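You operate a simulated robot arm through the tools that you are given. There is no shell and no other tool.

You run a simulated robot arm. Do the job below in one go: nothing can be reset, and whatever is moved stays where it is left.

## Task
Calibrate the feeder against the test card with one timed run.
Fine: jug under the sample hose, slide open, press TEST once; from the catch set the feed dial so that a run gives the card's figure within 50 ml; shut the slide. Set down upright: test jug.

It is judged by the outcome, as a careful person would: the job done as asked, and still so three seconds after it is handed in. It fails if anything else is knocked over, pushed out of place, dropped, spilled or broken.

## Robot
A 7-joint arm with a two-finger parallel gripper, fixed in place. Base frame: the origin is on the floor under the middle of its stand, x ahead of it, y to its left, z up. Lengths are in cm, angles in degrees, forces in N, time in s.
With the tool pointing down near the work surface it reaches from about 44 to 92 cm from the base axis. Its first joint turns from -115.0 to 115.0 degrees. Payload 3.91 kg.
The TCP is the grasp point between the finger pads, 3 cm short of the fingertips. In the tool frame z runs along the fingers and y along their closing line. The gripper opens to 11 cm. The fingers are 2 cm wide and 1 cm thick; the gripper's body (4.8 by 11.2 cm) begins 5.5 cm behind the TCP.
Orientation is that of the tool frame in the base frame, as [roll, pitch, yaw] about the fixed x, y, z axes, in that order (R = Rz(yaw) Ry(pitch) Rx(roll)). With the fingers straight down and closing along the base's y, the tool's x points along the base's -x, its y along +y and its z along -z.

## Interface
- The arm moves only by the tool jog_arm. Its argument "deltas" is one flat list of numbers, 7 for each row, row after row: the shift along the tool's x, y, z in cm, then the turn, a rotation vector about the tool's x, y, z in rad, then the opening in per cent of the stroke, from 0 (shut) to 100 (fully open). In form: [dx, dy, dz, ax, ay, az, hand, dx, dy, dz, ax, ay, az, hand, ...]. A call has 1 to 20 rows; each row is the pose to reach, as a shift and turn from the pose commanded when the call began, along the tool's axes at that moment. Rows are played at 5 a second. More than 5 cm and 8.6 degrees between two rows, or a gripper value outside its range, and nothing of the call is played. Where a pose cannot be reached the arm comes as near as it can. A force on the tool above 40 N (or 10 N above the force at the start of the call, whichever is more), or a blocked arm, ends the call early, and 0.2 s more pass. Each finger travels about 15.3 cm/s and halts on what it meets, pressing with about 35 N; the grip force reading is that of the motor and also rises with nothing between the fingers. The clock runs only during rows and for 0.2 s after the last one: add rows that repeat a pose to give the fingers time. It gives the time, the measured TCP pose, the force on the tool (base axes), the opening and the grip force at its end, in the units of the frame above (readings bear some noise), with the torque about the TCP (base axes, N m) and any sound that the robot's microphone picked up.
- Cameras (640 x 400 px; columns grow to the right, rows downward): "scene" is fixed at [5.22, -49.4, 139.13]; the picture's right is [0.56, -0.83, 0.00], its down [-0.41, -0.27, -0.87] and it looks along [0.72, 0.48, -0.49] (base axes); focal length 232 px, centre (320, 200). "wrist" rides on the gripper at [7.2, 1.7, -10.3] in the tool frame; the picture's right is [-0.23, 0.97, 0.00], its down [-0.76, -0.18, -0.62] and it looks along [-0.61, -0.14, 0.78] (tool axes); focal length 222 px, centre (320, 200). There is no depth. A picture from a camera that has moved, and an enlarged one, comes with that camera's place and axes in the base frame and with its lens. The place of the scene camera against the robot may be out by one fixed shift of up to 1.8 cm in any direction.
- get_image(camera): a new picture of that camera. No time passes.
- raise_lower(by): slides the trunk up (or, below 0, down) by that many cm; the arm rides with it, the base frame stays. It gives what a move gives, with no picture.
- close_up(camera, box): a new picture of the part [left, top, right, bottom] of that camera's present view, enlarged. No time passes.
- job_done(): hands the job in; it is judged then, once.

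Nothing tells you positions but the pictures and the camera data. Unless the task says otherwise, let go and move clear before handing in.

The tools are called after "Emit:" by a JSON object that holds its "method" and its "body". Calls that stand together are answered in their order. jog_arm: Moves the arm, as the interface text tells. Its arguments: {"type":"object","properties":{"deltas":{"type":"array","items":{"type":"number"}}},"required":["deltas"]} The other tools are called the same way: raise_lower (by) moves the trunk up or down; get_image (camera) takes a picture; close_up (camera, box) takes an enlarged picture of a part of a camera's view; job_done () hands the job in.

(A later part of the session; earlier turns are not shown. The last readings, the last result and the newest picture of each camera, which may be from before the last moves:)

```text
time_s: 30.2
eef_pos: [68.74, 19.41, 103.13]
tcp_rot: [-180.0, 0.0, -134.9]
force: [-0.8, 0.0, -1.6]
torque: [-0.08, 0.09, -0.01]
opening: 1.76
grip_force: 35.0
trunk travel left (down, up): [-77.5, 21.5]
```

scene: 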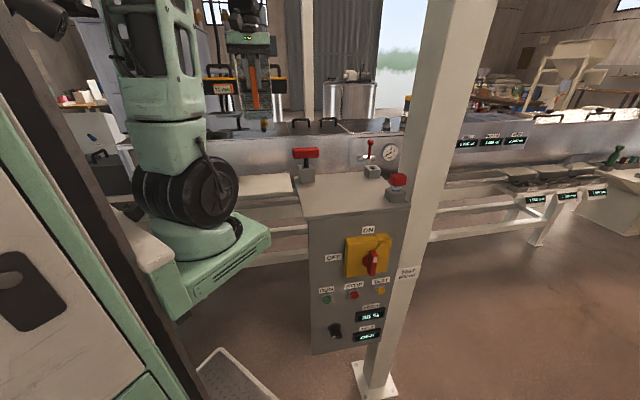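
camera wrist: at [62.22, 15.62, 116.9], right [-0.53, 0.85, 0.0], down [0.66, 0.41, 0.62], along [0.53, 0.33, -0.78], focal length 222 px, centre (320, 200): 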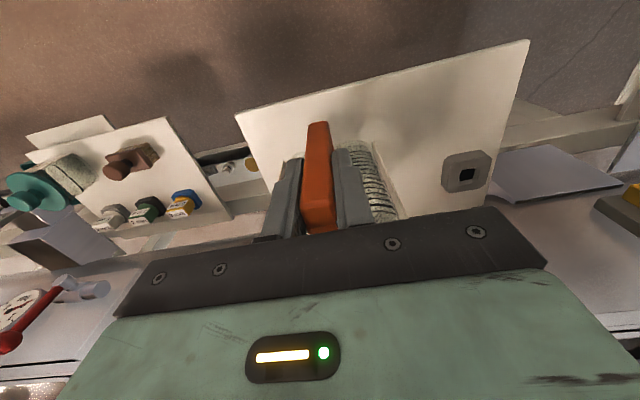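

There's no contact yet, so I'll keep lowering gently.

Emit:
{"method": "jog_arm", "body": {"deltas": [0, 0, 0.15, 0, 0, 0, 0, 0, 0, 0.3, 0, 0, 0, 0, 0, 0, 0.3, 0, 0, 0, 0]}}

Emit:
{"method": "jog_arm", "body": {"deltas": [0, 0, 0.15, 0, 0, 0, 0, 0, 0, 0.3, 0, 0, 0, 0, 0, 0, 0.3, 0, 0, 0, 0]}}

Emit:
{"method": "close_up", "body": {"camera": "scene", "box": [240, 120, 310, 205]}}

```text
time_s: 31.0
eef_pos: [68.59, 19.45, 103.11]
tcp_rot: [180.0, -0.1, -135.0]
force: [0.6, -0.6, 0.1]
torque: [-0.08, 0.08, -0.02]
opening: 1.73
grip_force: 34.9
trunk travel left (down, up): [-77.5, 21.5]
```

```text
time_s: 31.8
eef_pos: [68.56, 19.53, 102.73]
tcp_rot: [180.0, 0.0, -135.1]
force: [0.6, 0.1, -0.9]
torque: [-0.05, 0.07, 0.02]
opening: 1.76
grip_force: 34.8
trunk travel left (down, up): [-77.5, 21.5]
```

```text
4.71 times, centred on (275, 162) of scene
camera zoom: at [5.22, -49.4, 139.13], right [0.56, -0.83, 0.0], down [-0.41, -0.27, -0.87], along [0.72, 0.48, -0.49], focal length 1094 px, centre (532, 376)
```

zoom: 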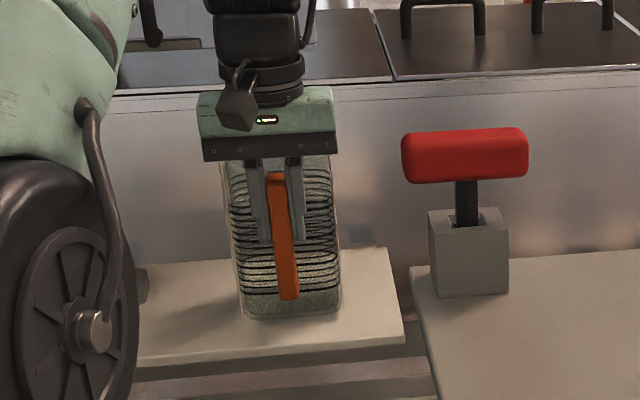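

Still only noise on the force reading, and the shadow shows it's almost down. I'll continue.

Emit:
{"method": "jog_arm", "body": {"deltas": [0, 0, 0.15, 0, 0, 0, 0, 0, 0, 0.3, 0, 0, 0, 0, 0, 0, 0.3, 0, 0, 0, 0]}}

Emit:
{"method": "jog_arm", "body": {"deltas": [0, 0, 0.15, 0, 0, 0, 0, 0, 0, 0.3, 0, 0, 0, 0, 0, 0, 0.3, 0, 0, 0, 0]}}

Emit:
{"method": "close_up", "body": {"camera": "scene", "box": [240, 120, 310, 205]}}

```text
time_s: 32.6
eef_pos: [68.51, 19.46, 102.45]
tcp_rot: [-180.0, 0.0, -135.0]
force: [0.0, 0.3, -1.2]
torque: [-0.07, 0.07, 0.02]
opening: 1.77
grip_force: 34.4
trunk travel left (down, up): [-77.5, 21.5]
```

```text
time_s: 33.4
eef_pos: [68.64, 19.51, 102.3]
tcp_rot: [180.0, 0.2, -135.0]
force: [-3.0, -2.1, 16.5]
torque: [0.55, -0.27, -0.01]
opening: 1.76
grip_force: 34.9
trunk travel left (down, up): [-77.5, 21.5]
```

```text
4.71 times, centred on (275, 162) of scene
camera zoom: at [5.22, -49.4, 139.13], right [0.56, -0.83, 0.0], down [-0.41, -0.27, -0.87], along [0.72, 0.48, -0.49], focal length 1094 px, centre (532, 376)
```

zoom: 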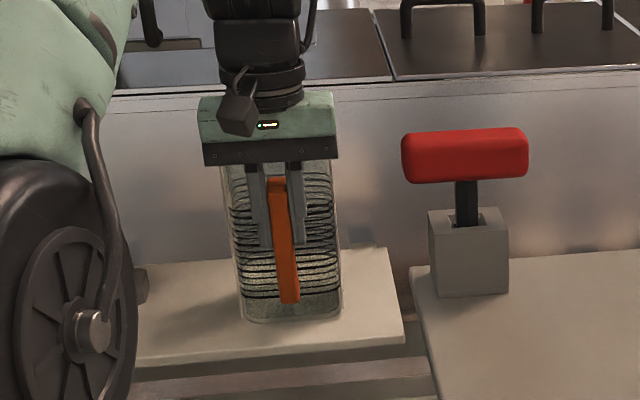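

The jug has touched down, with a 16 N reading. I'll relieve the pressure slightly, then open the fingers.

Emit:
{"method": "jog_arm", "body": {"deltas": [0, 0, -0.1, 0, 0, 0, 0, 0, 0, -0.15, 0, 0, 0, 0]}}

Emit:
{"method": "jog_arm", "body": {"deltas": [0, 0, 0, 0, 0, 0, 18, 0, 0, 0, 0, 0, 0, 22, 0, 0, 0, 0, 0, 0, 30, 0, 0, 0, 0, 0, 0, 42, 0, 0, 0, 0, 0, 0, 50, 0, 0, 0, 0, 0, 0, 50]}}

Emit:
{"method": "close_up", "body": {"camera": "scene", "box": [240, 120, 310, 205]}}

Emit:
{"method": "get_image", "body": {"camera": "wrist"}}

```text
time_s: 34.0
eef_pos: [68.59, 19.54, 102.23]
tcp_rot: [180.0, 0.2, -135.0]
force: [1.8, -0.7, 11.7]
torque: [0.74, -0.69, -0.02]
opening: 1.78
grip_force: 34.6
trunk travel left (down, up): [-77.5, 21.5]
```

```text
time_s: 35.4
eef_pos: [68.53, 19.46, 102.28]
tcp_rot: [-180.0, 0.0, -135.1]
force: [-0.2, 0.2, 0.2]
torque: [0.01, 0.02, 0.0]
opening: 5.49
grip_force: 0.1
trunk travel left (down, up): [-77.5, 21.5]
```

```text
4.71 times, centred on (275, 162) of scene
camera zoom: at [5.22, -49.4, 139.13], right [0.56, -0.83, 0.0], down [-0.41, -0.27, -0.87], along [0.72, 0.48, -0.49], focal length 1094 px, centre (532, 376)
```

zoom: 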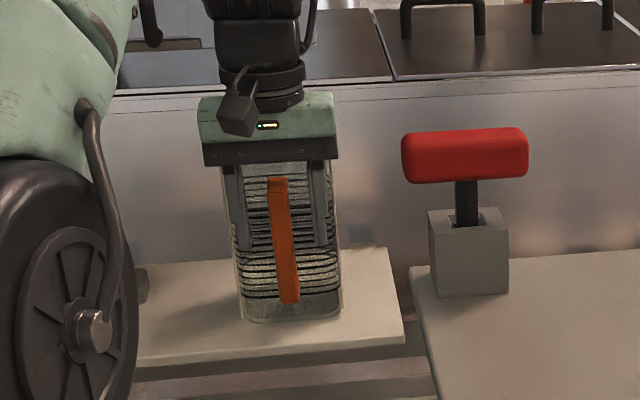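

```text
taken
camera wrist: at [62.17, 15.6, 112.68], right [-0.53, 0.85, 0.0], down [0.66, 0.41, 0.62], along [0.53, 0.33, -0.78], focal length 222 px, centre (320, 200)
```

wrist: 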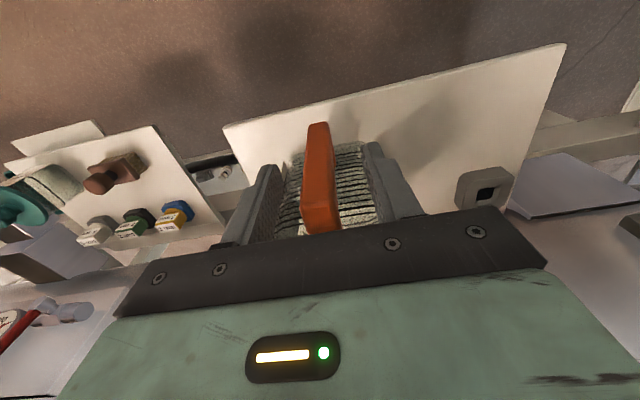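

The jug is standing on the shelf. I'll back straight out toward the robot, then look at the jug's position under the hose.

Emit:
{"method": "jog_arm", "body": {"deltas": [1, 0, 0, 0, 0, 0, 50, 2.5, 0, 0, 0, 0, 0, 50, 4.5, 0, 0, 0, 0, 0, 50, 6.5, 0, 0, 0, 0, 0, 50, 9, 0, 0, 0, 0, 0, 50, 11.5, 0, 0, 0, 0, 0, 50, 14, 0, -1, 0, 0, 0, 50, 16, 0, -4, 0, 0, 0, 50]}}

Emit:
{"method": "get_image", "body": {"camera": "wrist"}}

Emit:
{"method": "close_up", "body": {"camera": "scene", "box": [220, 80, 320, 205]}}

```text
time_s: 37.2
eef_pos: [57.28, 8.19, 106.24]
tcp_rot: [-180.0, -0.1, -135.0]
force: [0.0, 0.3, 0.0]
torque: [0.01, 0.02, 0.02]
opening: 5.51
grip_force: 0.1
trunk travel left (down, up): [-77.5, 21.5]
```

```text
taken
camera wrist: at [50.87, 4.27, 116.65], right [-0.53, 0.85, 0.0], down [0.66, 0.41, 0.62], along [0.53, 0.33, -0.78], focal length 222 px, centre (320, 200)
```

wrist: 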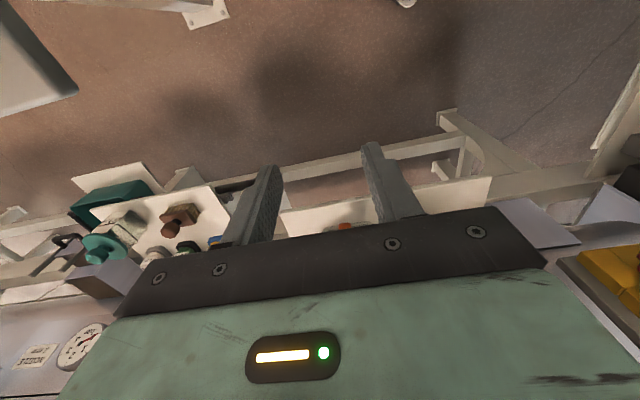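

```text
3.20 times, centred on (270, 142) of scene
camera zoom: at [5.22, -49.4, 139.13], right [0.56, -0.83, 0.0], down [-0.41, -0.27, -0.87], along [0.72, 0.48, -0.49], focal length 744 px, centre (480, 384)
```

zoom: 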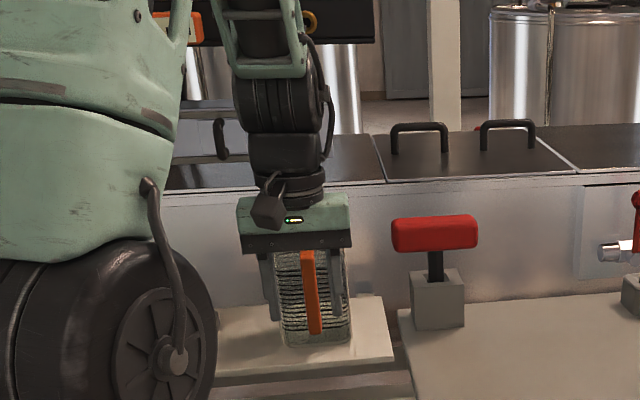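

I'll raise and tilt the tool forward to check the jug against the hose tip and see the slide.

Emit:
{"method": "jog_arm", "body": {"deltas": [0, 0, -3, 0, -0.12, 0, 50, 0, 0, -6, 0, -0.24, 0, 50, 0, 0, -9, 0, -0.36, 0, 50, 0, 0, -12, 0, -0.48, 0, 50, 0, 0, -14, 0, -0.6, 0, 50]}}

Emit:
{"method": "get_image", "body": {"camera": "wrist"}}

Emit:
{"method": "get_image", "body": {"camera": "scene"}}

```text
time_s: 38.4
eef_pos: [57.27, 8.05, 120.22]
tcp_rot: [-179.9, 34.4, -135.0]
force: [-0.5, -0.6, -0.8]
torque: [0.0, 0.04, 0.0]
opening: 5.48
grip_force: 0.3
trunk travel left (down, up): [-77.5, 21.5]
```

```text
taken
camera wrist: at [47.63, 0.97, 124.74], right [-0.56, 0.82, 0.13], down [0.32, 0.07, 0.94], along [0.77, 0.57, -0.3], focal length 222 px, centre (320, 200)
```

wrist: 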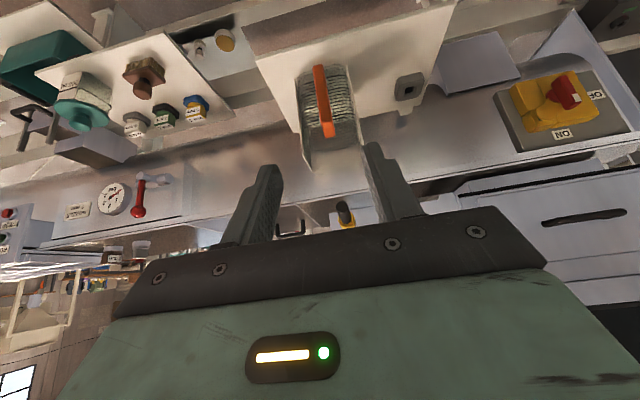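

```text
taken
```

scene: 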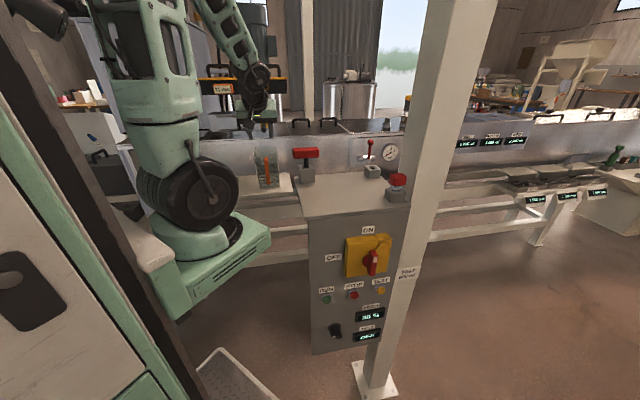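

The hose tip is visible just beyond the fingers. I'll zoom in to compare the jug rim with the hose tip.

Emit:
{"method": "close_up", "body": {"camera": "wrist", "box": [240, 40, 460, 240]}}

Emit:
{"method": "close_up", "body": {"camera": "scene", "box": [220, 100, 320, 200]}}

```text
2.00 times, centred on (350, 140) of wrist
camera zoom: at [47.63, 0.97, 124.74], right [-0.56, 0.82, 0.13], down [0.32, 0.07, 0.94], along [0.77, 0.57, -0.3], focal length 444 px, centre (260, 320)
```

zoom: 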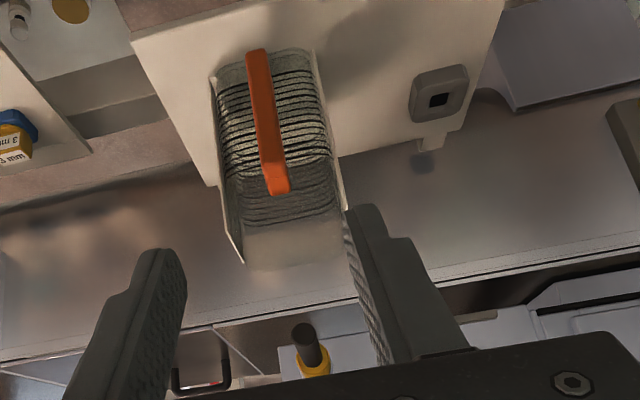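

```text
4.00 times, centred on (270, 150) of scene
camera zoom: at [5.22, -49.4, 139.13], right [0.56, -0.83, 0.0], down [-0.41, -0.27, -0.87], along [0.72, 0.48, -0.49], focal length 929 px, centre (520, 400)
```

zoom: 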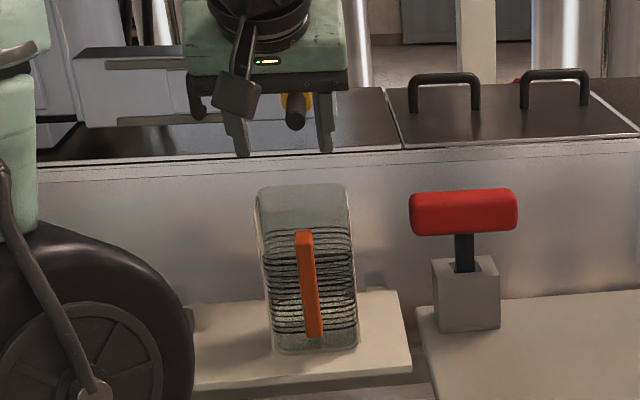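

The jug mouth is centred about 1 cm in front of the hose tip, as I wanted. Next is the slide: I'll turn the tool horizontal, pointing at the panel, and line up with the slide handle from well in front of it.

Emit:
{"method": "jog_arm", "body": {"deltas": [-1.59, 1.43, 1.62, 0, -0.121, 0, 50, -3.17, 2.85, 3.23, 0, -0.243, 0, 50, -4.76, 4.28, 4.85, 0, -0.364, 0, 50, -6.35, 5.71, 6.46, 0, -0.485, 0, 50, -7.93, 7.14, 8.08, 0, -0.606, 0, 50, -9.52, 8.56, 9.7, 0, -0.728, 0, 50, -11.1, 9.99, 11.3, 0, -0.849, 0, 50, -12.69, 11.42, 12.93, 0, -0.97, 0, 50]}}

Emit:
{"method": "get_image", "body": {"camera": "wrist"}}

Emit:
{"method": "get_image", "body": {"camera": "scene"}}

```text
time_s: 40.2
eef_pos: [66.82, 23.05, 118.02]
tcp_rot: [154.5, 89.6, -157.4]
force: [-0.5, -0.5, 0.3]
torque: [0.0, -0.03, 0.02]
opening: 5.49
grip_force: 0.0
out of reach, approached as far as the arm can: row 4, 5, 6, 7, 8
trunk travel left (down, up): [-77.5, 21.5]
```

```text
taken
camera wrist: at [58.47, 16.35, 110.89], right [-0.72, 0.65, 0.23], down [-0.28, -0.58, 0.77], along [0.63, 0.49, 0.6], focal length 222 px, centre (320, 200)
```

wrist: 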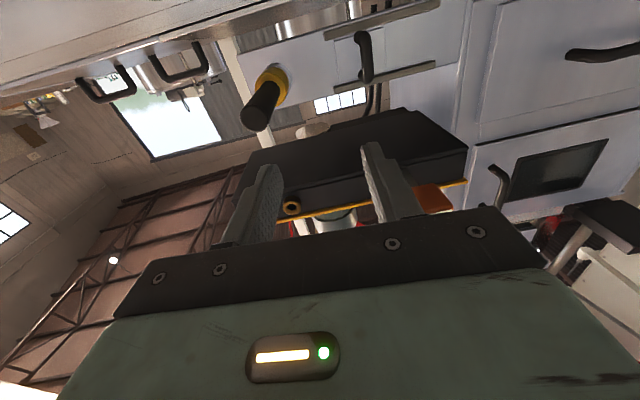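

```text
taken
```

scene: 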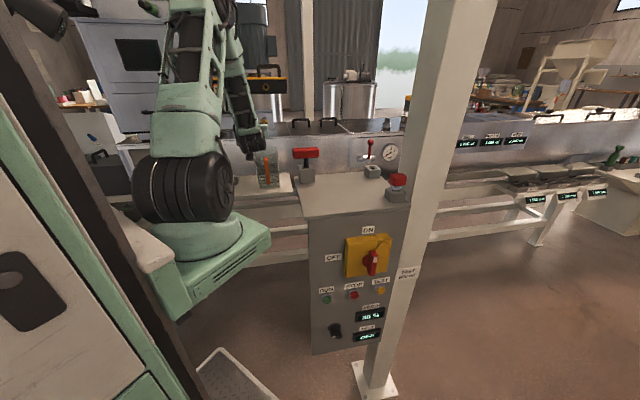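

The arm can't fold in far enough at this height, so it stopped short near the hose without touching anything. I'll rise and back away. Then I'll lower the trunk so the horizontal tool pose is easier to reach.

Emit:
{"method": "jog_arm", "body": {"deltas": [-2, 0, 0, 0, 0, 0, 50, -4, 0, 0, 0, 0, 0, 50, -6, 0, 0, 0, 0, 0, 50, -8, 0, -1, 0, 0.06, 0, 50, -8.3, -0.4, -2.5, 0, 0.18, 0, 50, -8.6, -0.8, -4.5, 0, 0.3, 0, 50, -8.9, -1.2, -6.5, 0, 0.42, 0, 50, -9.2, -1.6, -8.5, 0, 0.54, 0, 50, -9.5, -2.0, -10.5, 0, 0.66, 0, 50, -9.7, -2.3, -12.5, 0, 0.78, 0, 50, -9.9, -2.6, -14.5, 0, 0.9, 0, 50, -10, -2.95, -16.5, 0, 0.97, 0, 50]}}

Emit:
{"method": "get_image", "body": {"camera": "wrist"}}

Emit:
{"method": "get_image", "body": {"camera": "scene"}}

```text
time_s: 42.8
eef_pos: [57.97, 8.82, 128.05]
tcp_rot: [179.8, 33.9, -132.0]
force: [0.7, 0.0, 0.3]
torque: [0.01, 0.0, 0.0]
opening: 5.52
grip_force: 0.1
trunk travel left (down, up): [-77.5, 21.5]
```

```text
taken
camera wrist: at [48.79, 1.06, 132.63], right [-0.6, 0.79, 0.13], down [0.32, 0.09, 0.94], along [0.73, 0.61, -0.31], focal length 222 px, centre (320, 200)
```

wrist: 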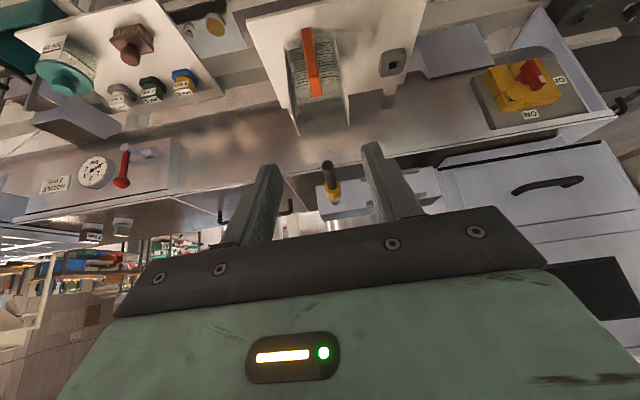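

```text
taken
```

scene: 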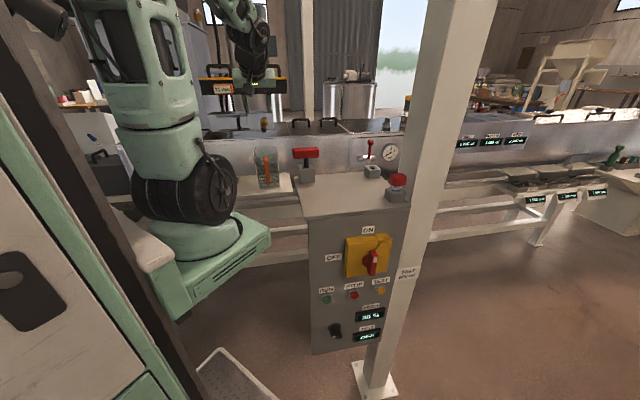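

I'm clear and holding a good view. I'll shift a little left, away from the cabinet, and then lower the trunk in steps.

Emit:
{"method": "jog_arm", "body": {"deltas": [0, 2, 0, 0, 0, 0, 50, 0, 4, 0, 0, 0, 0, 50, 0, 6, 0, 0, 0, 0, 50, 0, 8, 0, 0, 0, 0, 50]}}

Emit:
{"method": "raise_lower", "body": {"by": -10}}

Emit:
{"method": "get_image", "body": {"camera": "scene"}}

Emit:
{"method": "get_image", "body": {"camera": "wrist"}}

```text
time_s: 43.8
eef_pos: [52.12, 14.02, 128.08]
tcp_rot: [179.8, 34.0, -131.9]
force: [0.6, -0.3, 0.0]
torque: [0.03, 0.0, 0.04]
opening: 5.49
grip_force: 0.0
trunk travel left (down, up): [-77.5, 21.5]
```

```text
time_s: 45.1
eef_pos: [51.95, 13.99, 117.94]
tcp_rot: [179.8, 34.0, -132.0]
force: [0.0, 0.1, -0.5]
torque: [-0.02, 0.01, 0.0]
opening: 5.52
grip_force: 0.0
trunk travel left (down, up): [-67.5, 31.5]
```

```text
taken
```

scene: 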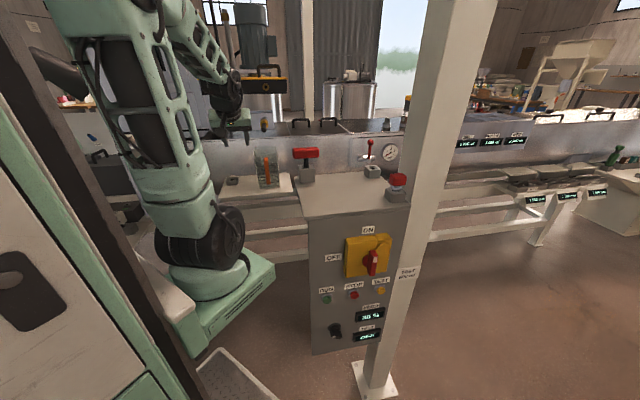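

```text
taken
camera wrist: at [42.83, 6.41, 122.62], right [-0.6, 0.79, 0.13], down [0.32, 0.09, 0.94], along [0.73, 0.61, -0.31], focal length 222 px, centre (320, 200)
```

wrist: 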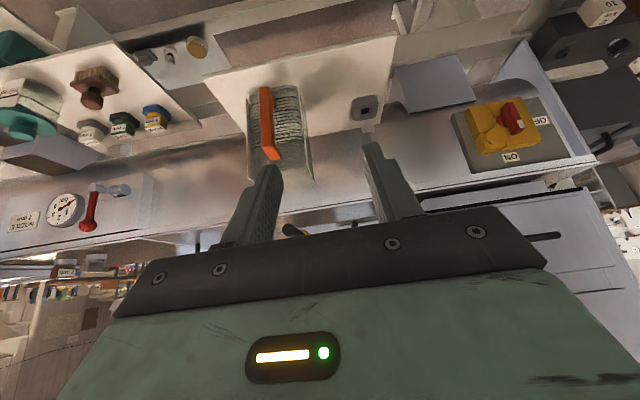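

That's clear. I'll lower the trunk another 15 cm, then bring the arm back up relative to it.

Emit:
{"method": "raise_lower", "body": {"by": -15}}

Emit:
{"method": "get_image", "body": {"camera": "scene"}}

```text
time_s: 46.9
eef_pos: [51.93, 14.08, 103.01]
tcp_rot: [179.8, 34.0, -131.9]
force: [0.0, 0.3, 0.0]
torque: [0.01, -0.01, 0.03]
opening: 5.49
grip_force: 0.0
trunk travel left (down, up): [-52.5, 46.5]
```

```text
taken
```

scene: 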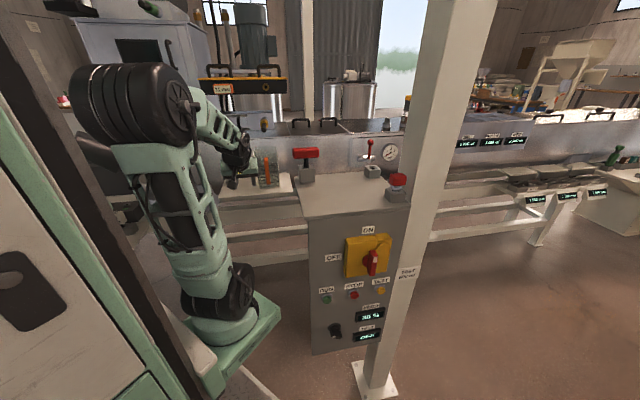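

Now I'll raise the arm back to the slide's height while tilting toward horizontal, keeping left of the jug.

Emit:
{"method": "jog_arm", "body": {"deltas": [-3.48, 0.73, -1.03, 0, -0.1, 0, 50, -6.96, 1.46, -2.06, 0, -0.2, 0, 50, -10.44, 2.19, -3.1, 0, -0.3, 0, 50, -13.92, 2.92, -4.13, 0, -0.4, 0, 50, -17.4, 3.64, -5.17, 0, -0.5, 0, 50]}}

Emit:
{"method": "get_image", "body": {"camera": "wrist"}}

Emit:
{"method": "get_image", "body": {"camera": "scene"}}

```text
time_s: 48.1
eef_pos: [57.25, 25.17, 117.1]
tcp_rot: [179.6, 62.5, -132.2]
force: [-0.5, 0.1, 0.3]
torque: [-0.01, -0.02, -0.01]
opening: 5.52
grip_force: 0.0
trunk travel left (down, up): [-52.5, 46.5]
```

```text
taken
camera wrist: at [47.41, 16.93, 115.48], right [-0.66, 0.73, 0.21], down [0.0, -0.27, 0.96], along [0.76, 0.63, 0.18], focal length 222 px, centre (320, 200)
```

wrist: 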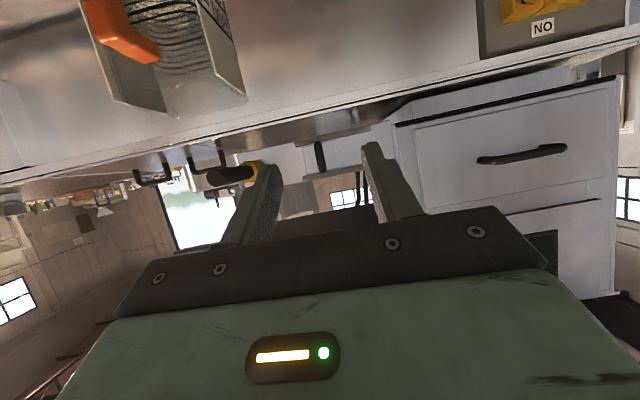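

```text
taken
```

scene: 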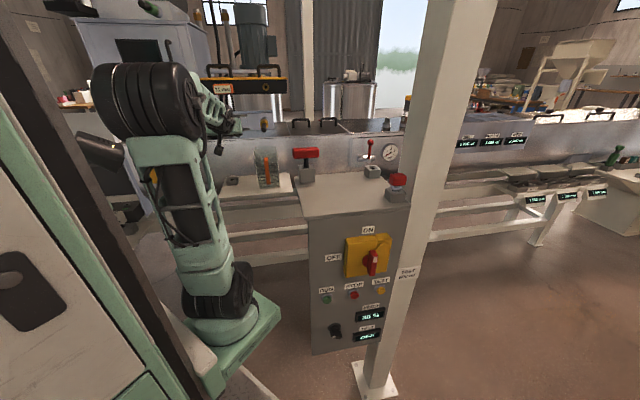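

The slide handle is now visible between the fingers. I'll zoom in on it.

Emit:
{"method": "close_up", "body": {"camera": "wrist", "box": [200, 100, 440, 220]}}

Emit:
{"method": "close_up", "body": {"camera": "scene", "box": [200, 80, 300, 150]}}

```text
2.67 times, centred on (320, 160) of wrist
camera zoom: at [47.41, 16.93, 115.48], right [-0.66, 0.73, 0.21], down [0.0, -0.27, 0.96], along [0.76, 0.63, 0.18], focal length 592 px, centre (320, 307)
```

zoom: 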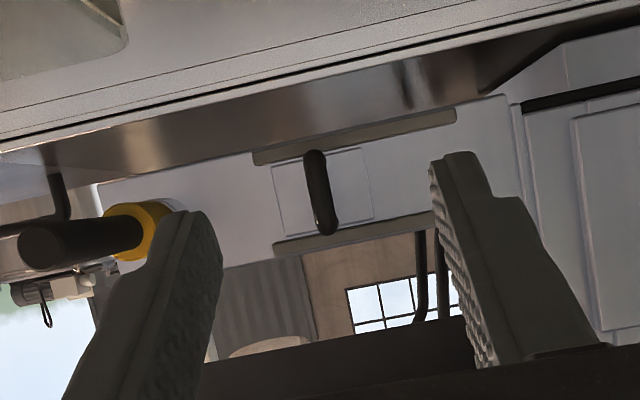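

```text
5.71 times, centred on (250, 115) of scene
camera zoom: at [5.22, -49.4, 139.13], right [0.56, -0.83, 0.0], down [-0.41, -0.27, -0.87], along [0.72, 0.48, -0.49], focal length 1328 px, centre (720, 686)
```

zoom: 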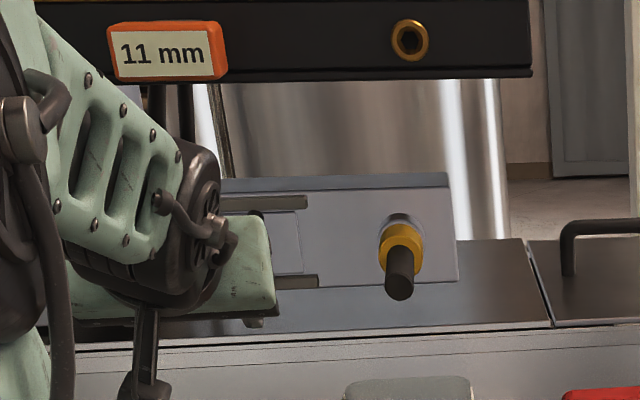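

The slide handle is at about (76.1, 42.8, 115.5), standing vertical from z≈113 to 117.6. The slide plate is at the hose end of its rails. I'll go horizontal and stop about 14 cm in front of it.

Emit:
{"method": "jog_arm", "body": {"deltas": [-0.76, -0.28, 2.23, 0.0098, -0.096, 0.0024, 50, -1.51, -0.55, 4.47, 0.0196, -0.192, 0.0048, 50, -2.27, -0.83, 6.7, 0.0294, -0.288, 0.0072, 50, -3.02, -1.1, 8.94, 0.0392, -0.384, 0.0096, 50, -3.78, -1.38, 11.17, 0.049, -0.48, 0.012, 50]}}

Emit:
{"method": "get_image", "body": {"camera": "wrist"}}

Emit:
{"method": "close_up", "body": {"camera": "scene", "box": [200, 70, 320, 200]}}

```text
time_s: 49.3
eef_pos: [65.76, 32.8, 115.44]
tcp_rot: [48.2, 89.8, 93.6]
force: [-0.4, 0.2, 0.4]
torque: [-0.03, 0.0, 0.04]
opening: 5.5
grip_force: 0.1
out of reach, approached as far as the arm can: row 1, 2
trunk travel left (down, up): [-52.5, 46.5]
```

```text
taken
camera wrist: at [57.28, 26.73, 108.15], right [-0.69, 0.68, 0.23], down [-0.31, -0.57, 0.76], along [0.65, 0.45, 0.61], focal length 222 px, centre (320, 200)
```

wrist: 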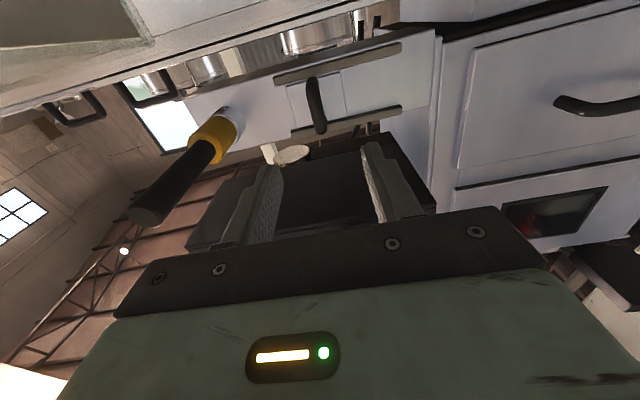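

```text
3.08 times, centred on (260, 135) of scene
camera zoom: at [5.22, -49.4, 139.13], right [0.56, -0.83, 0.0], down [-0.41, -0.27, -0.87], along [0.72, 0.48, -0.49], focal length 715 px, centre (505, 400)
```

zoom: 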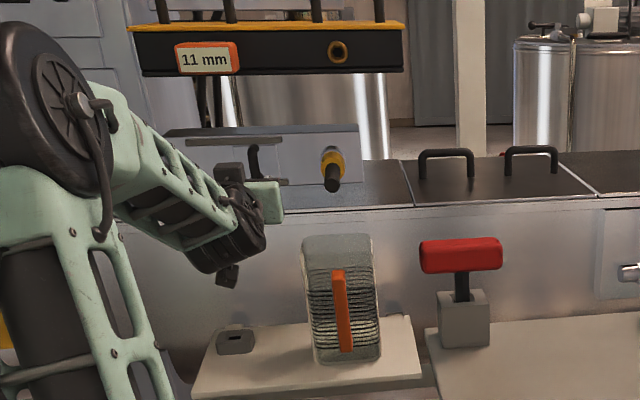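

I'm aligned with the slide handle (r≈23.4, z≈115). I'll advance with the fingers on either side of it, stopping short of the plate.

Emit:
{"method": "jog_arm", "body": {"deltas": [0, 0, 2.5, 0, 0, 0, 50, 0, 0, 5, 0, 0, 0, 50, 0, 0, 7.5, 0, 0, 0, 50, 0, 0, 9.5, 0, 0, 0, 50, 0, 0, 11, 0, 0, 0, 50]}}

Emit:
{"method": "get_image", "body": {"camera": "wrist"}}

Emit:
{"method": "close_up", "body": {"camera": "scene", "box": [200, 70, 320, 200]}}

```text
time_s: 50.5
eef_pos: [73.6, 40.65, 115.12]
tcp_rot: [63.2, 89.7, 108.5]
force: [0.4, 0.2, -0.2]
torque: [-0.03, 0.03, -0.02]
opening: 5.53
grip_force: 0.0
trunk travel left (down, up): [-52.5, 46.5]
```

```text
taken
camera wrist: at [65.07, 34.55, 108.1], right [-0.69, 0.68, 0.23], down [-0.31, -0.57, 0.76], along [0.65, 0.45, 0.61], focal length 222 px, centre (320, 200)
```

wrist: 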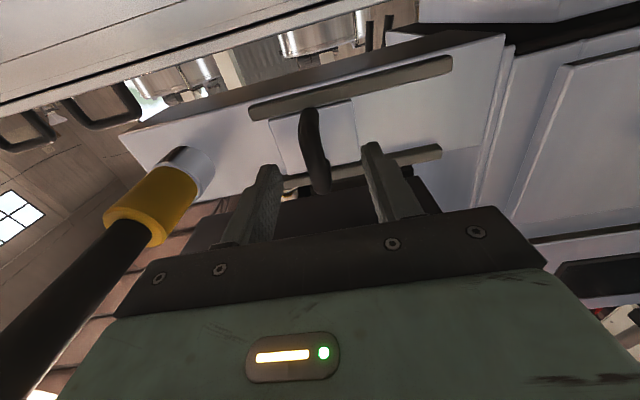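

```text
3.08 times, centred on (260, 135) of scene
camera zoom: at [5.22, -49.4, 139.13], right [0.56, -0.83, 0.0], down [-0.41, -0.27, -0.87], along [0.72, 0.48, -0.49], focal length 715 px, centre (505, 400)
```

zoom: 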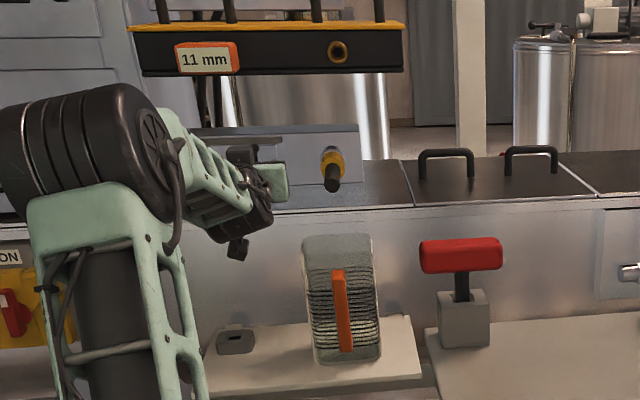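

The handle is entering between the fingers. I'll zoom in to judge the remaining depth.

Emit:
{"method": "close_up", "body": {"camera": "wrist", "box": [230, 70, 430, 220]}}

Emit:
{"method": "close_up", "body": {"camera": "scene", "box": [215, 100, 285, 160]}}

```text
2.67 times, centred on (330, 145) of wrist
camera zoom: at [65.07, 34.55, 108.1], right [-0.69, 0.68, 0.23], down [-0.31, -0.57, 0.76], along [0.65, 0.45, 0.61], focal length 592 px, centre (293, 347)
```

zoom: 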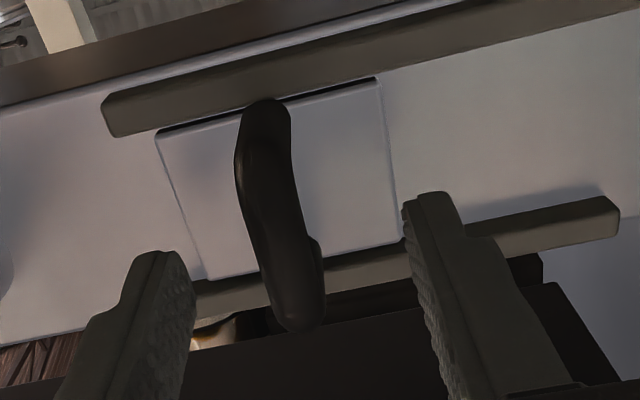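

```text
6.67 times, centred on (250, 130) of scene
camera zoom: at [5.22, -49.4, 139.13], right [0.56, -0.83, 0.0], down [-0.41, -0.27, -0.87], along [0.72, 0.48, -0.49], focal length 1549 px, centre (787, 667)
```

zoom: 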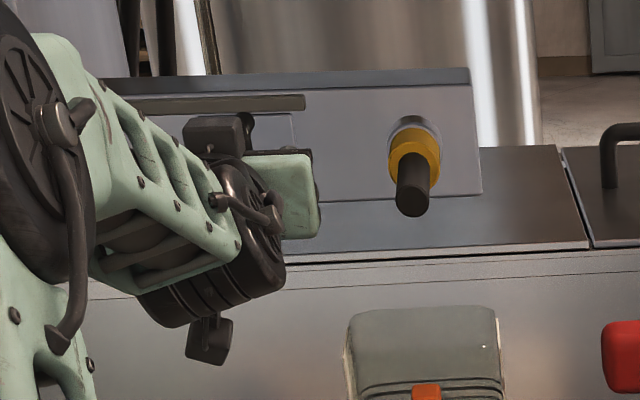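

The plate is at n≈−87.5, so there's room. I'll advance 2 cm more and close on the handle.

Emit:
{"method": "jog_arm", "body": {"deltas": [0, 0, 1, 0, 0, 0, 50, 0, 0, 2, 0, 0, 0, 50, 0, 0, 2, 0, 0, 0, 30, 0, 0, 2, 0, 0, 0, 15, 0, 0, 2, 0, 0, 0, 5, 0, 0, 2, 0, 0, 0, 0, 0, 0, 2, 0, 0, 0, 0]}}

Emit:
{"method": "get_image", "body": {"camera": "wrist"}}

```text
time_s: 52.1
eef_pos: [74.93, 42.16, 115.26]
tcp_rot: [78.5, 89.8, 124.0]
force: [3.0, 1.7, 0.5]
torque: [-0.25, 0.0, -0.01]
opening: 1.37
grip_force: 44.7
trunk travel left (down, up): [-52.5, 46.5]
```

```text
taken
camera wrist: at [66.43, 35.99, 108.01], right [-0.69, 0.68, 0.23], down [-0.31, -0.57, 0.76], along [0.65, 0.45, 0.61], focal length 222 px, centre (320, 200)
```

wrist: 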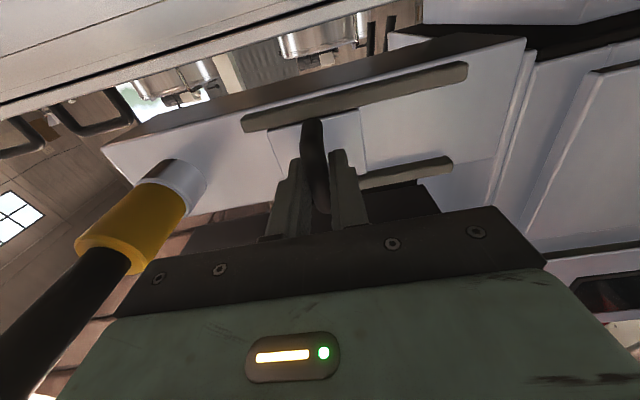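

I've gripped the handle. I'll slide it away from the hose in small steps and watch the force.

Emit:
{"method": "jog_arm", "body": {"deltas": [0, 0.5, 0, 0, 0, 0, 0, 0, 1, 0, 0, 0, 0, 0, 0, 1.5, 0, 0, 0, 0, 0, 0, 2, 0, 0, 0, 0, 0]}}

Emit:
{"method": "get_image", "body": {"camera": "wrist"}}

```text
time_s: 53.1
eef_pos: [73.48, 43.53, 115.13]
tcp_rot: [83.9, 89.7, 129.2]
force: [3.3, -0.4, -2.3]
torque: [0.07, -0.24, 0.01]
opening: 1.36
grip_force: 45.1
trunk travel left (down, up): [-52.5, 46.5]
```

```text
taken
camera wrist: at [65.03, 37.39, 108.01], right [-0.69, 0.68, 0.23], down [-0.31, -0.57, 0.76], along [0.65, 0.46, 0.61], focal length 222 px, centre (320, 200)
```

wrist: 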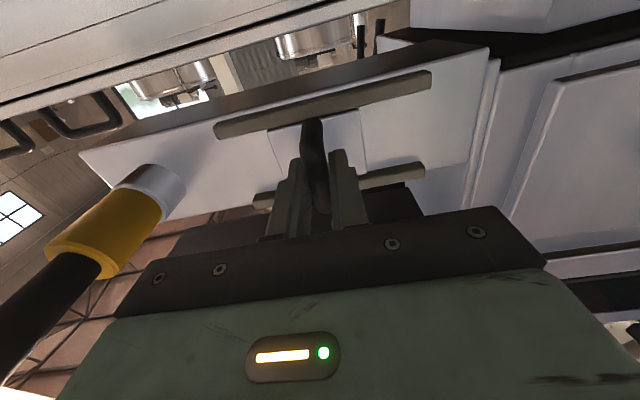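

The slide plate is moving left along the rails with almost no resistance. I'll continue until it reaches its stop.

Emit:
{"method": "jog_arm", "body": {"deltas": [0, 0.5, 0, 0, 0, 0, 0, 0, 1, 0, 0, 0, 0, 0, 0, 1.5, 0, 0, 0, 0, 0, 0, 2, 0, 0, 0, 0, 0, 0, 2.5, 0, 0, 0, 0, 0]}}

Emit:
{"method": "get_image", "body": {"camera": "wrist"}}

```text
time_s: 54.3
eef_pos: [71.8, 45.4, 115.22]
tcp_rot: [82.4, 89.8, 127.9]
force: [4.7, 2.0, -2.1]
torque: [-0.64, 0.33, -0.06]
opening: 1.36
grip_force: 45.4
trunk travel left (down, up): [-52.5, 46.5]
```

```text
taken
camera wrist: at [63.22, 39.2, 108.01], right [-0.69, 0.68, 0.23], down [-0.31, -0.57, 0.76], along [0.65, 0.46, 0.61], focal length 222 px, centre (320, 200)
```

wrist: 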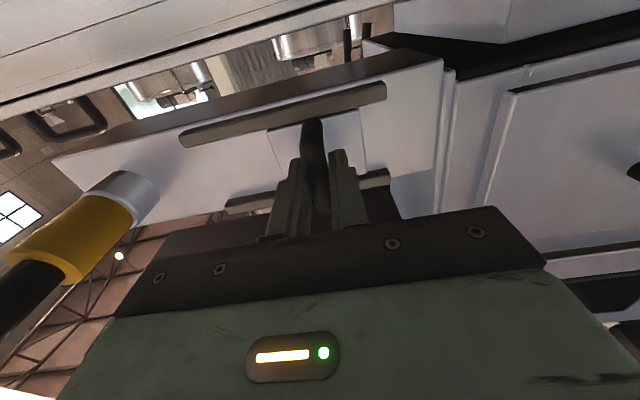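

It's 4.5 cm open with a little rail left. I'll continue gently to the stop.

Emit:
{"method": "jog_arm", "body": {"deltas": [0, 0.3, 0, 0, 0, 0, 0, 0, 0.6, 0, 0, 0, 0, 0, 0, 0.9, 0, 0, 0, 0, 0, 0, 1.2, 0, 0, 0, 0, 0]}}

Emit:
{"method": "get_image", "body": {"camera": "wrist"}}

```text
time_s: 55.3
eef_pos: [71.3, 45.8, 115.15]
tcp_rot: [76.6, 89.8, 121.6]
force: [11.4, -10.4, -2.7]
torque: [-0.26, -0.04, -0.16]
opening: 1.33
grip_force: 44.9
trunk travel left (down, up): [-52.5, 46.5]
```

```text
taken
camera wrist: at [62.68, 39.75, 108.01], right [-0.69, 0.69, 0.23], down [-0.31, -0.57, 0.76], along [0.65, 0.45, 0.61], focal length 222 px, centre (320, 200)
```

wrist: 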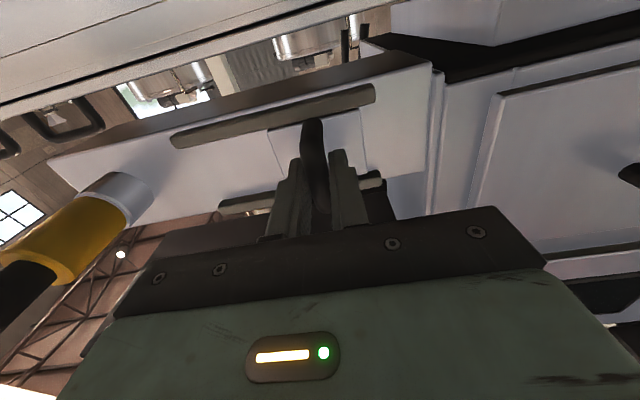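

It has reached its stop at about 5 cm of travel, with the force rising to 15 N. I'll relax back slightly, release the handle and withdraw.

Emit:
{"method": "jog_arm", "body": {"deltas": [0, -0.3, 0, 0, 0, 0, 0, 0, -0.45, 0, 0, 0, 0, 0, 0, -0.45, 0, 0, 0, 0, 15, 0, -0.45, 0, 0, 0, 0, 30, 0, -0.45, 0, 0, 0, 0, 50, 0, -0.45, 0, 0, 0, 0, 50]}}

Emit:
{"method": "jog_arm", "body": {"deltas": [0, 0, -1, 0, 0, 0, 50, 0, 0, -3, 0, 0, 0, 50, 0, 0, -5, 0, 0, 0, 50, 0, 0, -7, 0, 0, 0, 50]}}

Emit:
{"method": "get_image", "body": {"camera": "wrist"}}

Emit:
{"method": "get_image", "body": {"camera": "scene"}}

```text
time_s: 56.7
eef_pos: [71.19, 45.87, 115.27]
tcp_rot: [73.5, 89.8, 118.6]
force: [-0.8, 0.3, 1.1]
torque: [0.0, 0.01, 0.0]
opening: 5.5
grip_force: 0.0
trunk travel left (down, up): [-52.5, 46.5]
```

```text
time_s: 57.7
eef_pos: [66.34, 40.81, 115.16]
tcp_rot: [71.4, 89.9, 116.8]
force: [-0.4, 1.2, -1.3]
torque: [0.02, -0.01, 0.03]
opening: 5.51
grip_force: 0.2
trunk travel left (down, up): [-52.5, 46.5]
```

```text
taken
camera wrist: at [57.76, 34.7, 108.02], right [-0.69, 0.68, 0.23], down [-0.31, -0.57, 0.76], along [0.65, 0.45, 0.61], focal length 222 px, centre (320, 200)
```

wrist: 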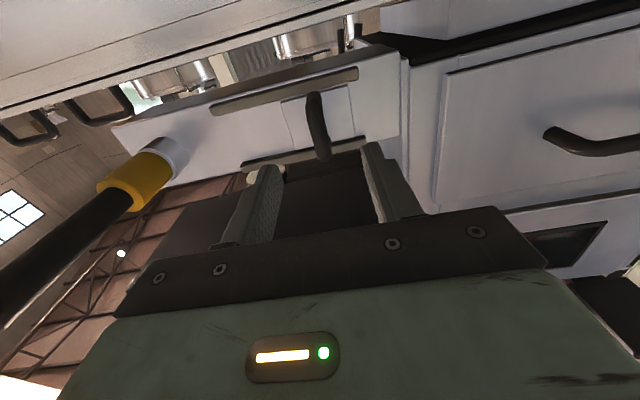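

```text
taken
```

scene: 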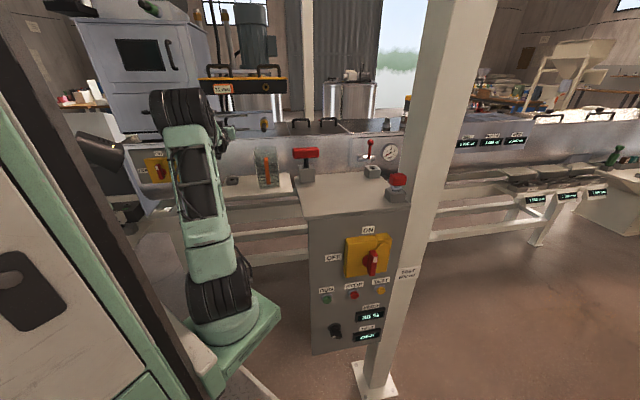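

The slide is open with its plate at the far end of the rails, and the jug is still upright. Next is the TEST button. I'll withdraw left of the jug while turning tool-down, then pass above the cabinet to its front.

Emit:
{"method": "jog_arm", "body": {"deltas": [-0.6, -0.1, -2.15, 0, 0.105, 0, 50, -1.2, -0.2, -4.3, 0, 0.21, 0, 50, -1.8, -0.31, -6.44, 0, 0.315, 0, 50, -2.5, -1.0, -9.0, 0, 0.42, 0, 50, -3.1, -1.7, -11.6, 0, 0.525, 0, 40, -3.8, -2.37, -14.2, 0, 0.63, 0, 30, -4.8, -3.4, -16.9, 0, 0.735, 0, 20, -5.8, -4.5, -19.7, 0, 0.84, 0, 10, -6.8, -5.5, -22.4, 0, 0.945, 0, 0, -8.1, -7.0, -24.6, 0, 1.05, 0, 0, -9.5, -8.5, -26.9, 0, 1.155, 0, 0, -10.8, -10.0, -29.1, 0, 1.26, 0, 0, -12.1, -11.7, -31.2, 0, 1.365, 0, 0, -13.5, -13.3, -33.4, 0, 1.47, 0, 0, -14.8, -14.95, -35.5, 0, 1.57, 0, 0]}}

Emit:
{"method": "get_image", "body": {"camera": "wrist"}}

Emit:
{"method": "get_image", "body": {"camera": "scene"}}

```text
time_s: 60.9
eef_pos: [52.03, 4.93, 130.19]
tcp_rot: [179.8, 0.1, -134.6]
force: [-0.2, -0.2, 0.1]
torque: [0.0, -0.03, 0.03]
opening: 0.0
grip_force: 35.1
trunk travel left (down, up): [-52.5, 46.5]
```

```text
taken
camera wrist: at [45.66, 0.99, 140.49], right [-0.53, 0.85, 0.0], down [0.66, 0.42, 0.62], along [0.53, 0.34, -0.78], focal length 222 px, centre (320, 200)
```

wrist: 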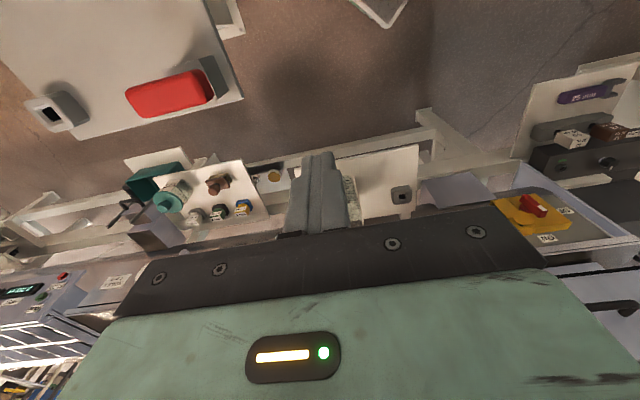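

```text
taken
```

scene: 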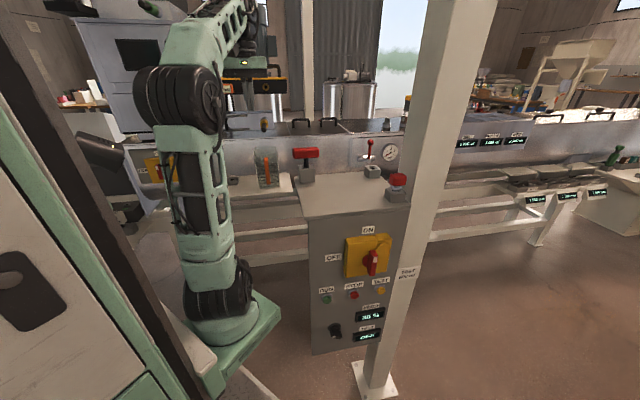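

I'm clear and tool-down with the fingers closed. I'll sweep over the cabinet at z≈131 to the space in front of the panel.

Emit:
{"method": "jog_arm", "body": {"deltas": [2.93, -1.96, -0.13, 0, 0, 0, 0, 5.87, -3.92, -0.27, 0, 0, 0, 0, 8.8, -5.88, -0.4, 0, 0, 0, 0, 11.7, -7.84, -0.53, 0, 0, 0, 0, 14.7, -9.8, -0.67, 0, 0, 0, 0, 17.6, -11.8, -0.8, 0, 0, 0, 0, 20.5, -13.7, -0.93, 0, 0, 0, 0, 23.5, -15.7, -1.07, 0, 0, 0, 0, 26.4, -17.6, -1.2, 0, 0, 0, 0, 29.3, -19.6, -1.33, 0, 0, 0, 0, 32.3, -21.6, -1.47, 0, 0, 0, 0, 35.2, -23.5, -1.6, 0, 0, 0, 0, 38.1, -25.5, -1.73, 0, 0, 0, 0, 41.1, -27.4, -1.87, 0, 0, 0, 0, 44.0, -29.4, -2.0, 0, 0, 0, 0]}}

Emit:
{"method": "get_image", "body": {"camera": "wrist"}}

Emit:
{"method": "get_image", "body": {"camera": "scene"}}

```text
time_s: 64.1
eef_pos: [41.94, -44.76, 129.4]
tcp_rot: [180.0, 0.0, -134.6]
force: [-0.2, -0.2, -0.2]
torque: [0.05, 0.0, 0.02]
opening: 0.0
grip_force: 35.4
out of reach, approached as far as the arm can: row 8, 9, 10, 11, 12, 13, 14, 15
trunk travel left (down, up): [-52.5, 46.5]
```

```text
taken
camera wrist: at [35.59, -48.79, 139.89], right [-0.53, 0.85, 0.0], down [0.66, 0.42, 0.62], along [0.53, 0.33, -0.78], focal length 222 px, centre (320, 200)
```

wrist: 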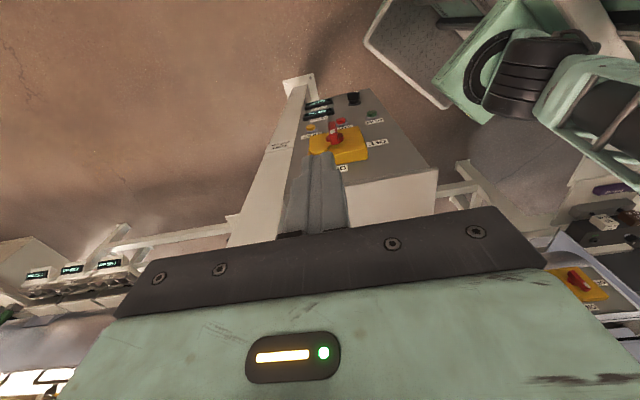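

```text
taken
```

scene: 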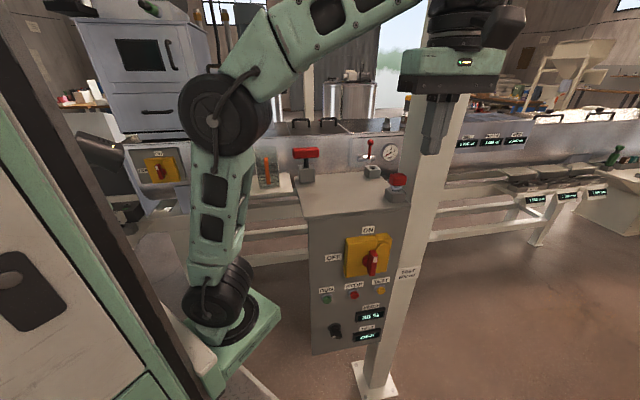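

I'm in front of the panel now, at the arm's upper reach limit for this trunk height. I'll descend in front of it, staying about 15 cm clear, then tilt to look at the buttons.

Emit:
{"method": "jog_arm", "body": {"deltas": [0.2, -0.64, 2.9, 0, 0, 0, 0, 0.4, -1.27, 5.9, 0, 0, 0, 0, 0.6, -1.9, 8.8, 0, 0, 0, 0, 0.8, -2.5, 11.8, 0, 0, 0, 0, 1.0, -3.2, 14.7, 0, 0, 0, 0, 1.2, -3.8, 17.6, 0, -0.1, 0, 0, 1.4, -4.4, 20.6, 0, -0.2, 0, 0, 1.6, -5.1, 23.5, 0, -0.3, 0, 0, 1.8, -5.7, 26.5, 0, -0.4, 0, 0, 2.0, -6.35, 29.4, 0, -0.5, 0, 0]}}

Emit:
{"method": "get_image", "body": {"camera": "wrist"}}

Emit:
{"method": "get_image", "body": {"camera": "scene"}}

```text
time_s: 66.3
eef_pos: [45.06, -50.49, 100.06]
tcp_rot: [179.8, 28.8, -134.7]
force: [-1.0, 0.4, -0.4]
torque: [-0.04, 0.02, -0.02]
opening: 0.0
grip_force: 34.8
trunk travel left (down, up): [-52.5, 46.5]
```

```text
taken
camera wrist: at [35.82, -57.34, 105.69], right [-0.55, 0.83, 0.11], down [0.39, 0.13, 0.91], along [0.74, 0.55, -0.39], focal length 222 px, centre (320, 200)
```

wrist: 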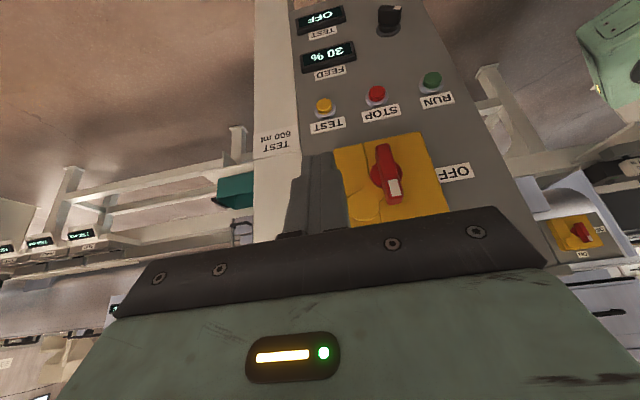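

```text
taken
```

scene: 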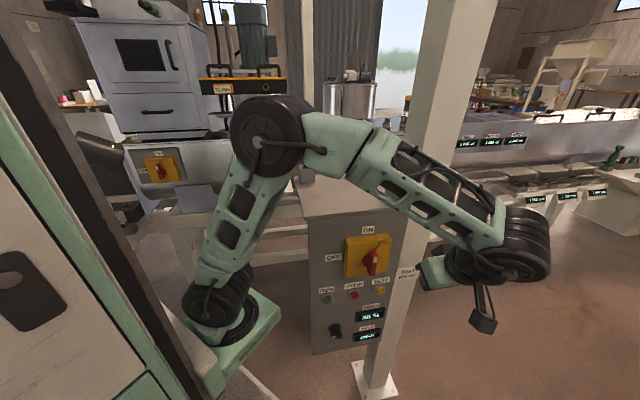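

I have a very clear view of the panel. I'll zoom in to locate the TEST button and the dial.

Emit:
{"method": "close_up", "body": {"camera": "wrist", "box": [270, 0, 470, 125]}}

Emit:
{"method": "close_up", "body": {"camera": "wrist", "box": [260, 90, 500, 240]}}

```text
3.20 times, centred on (370, 62) of wrist
camera zoom: at [35.82, -57.34, 105.69], right [-0.55, 0.83, 0.11], down [0.39, 0.13, 0.91], along [0.74, 0.55, -0.39], focal length 711 px, centre (160, 640)
```

zoom: 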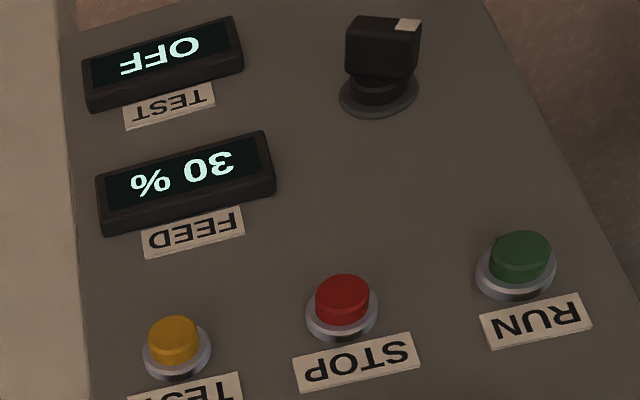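

```text
2.67 times, centred on (380, 165) of wrist
camera zoom: at [35.82, -57.34, 105.69], right [-0.55, 0.83, 0.11], down [0.39, 0.13, 0.91], along [0.74, 0.55, -0.39], focal length 592 px, centre (160, 293)
```

zoom: 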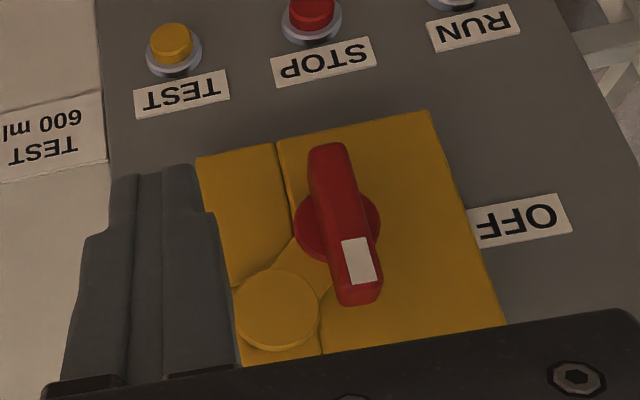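

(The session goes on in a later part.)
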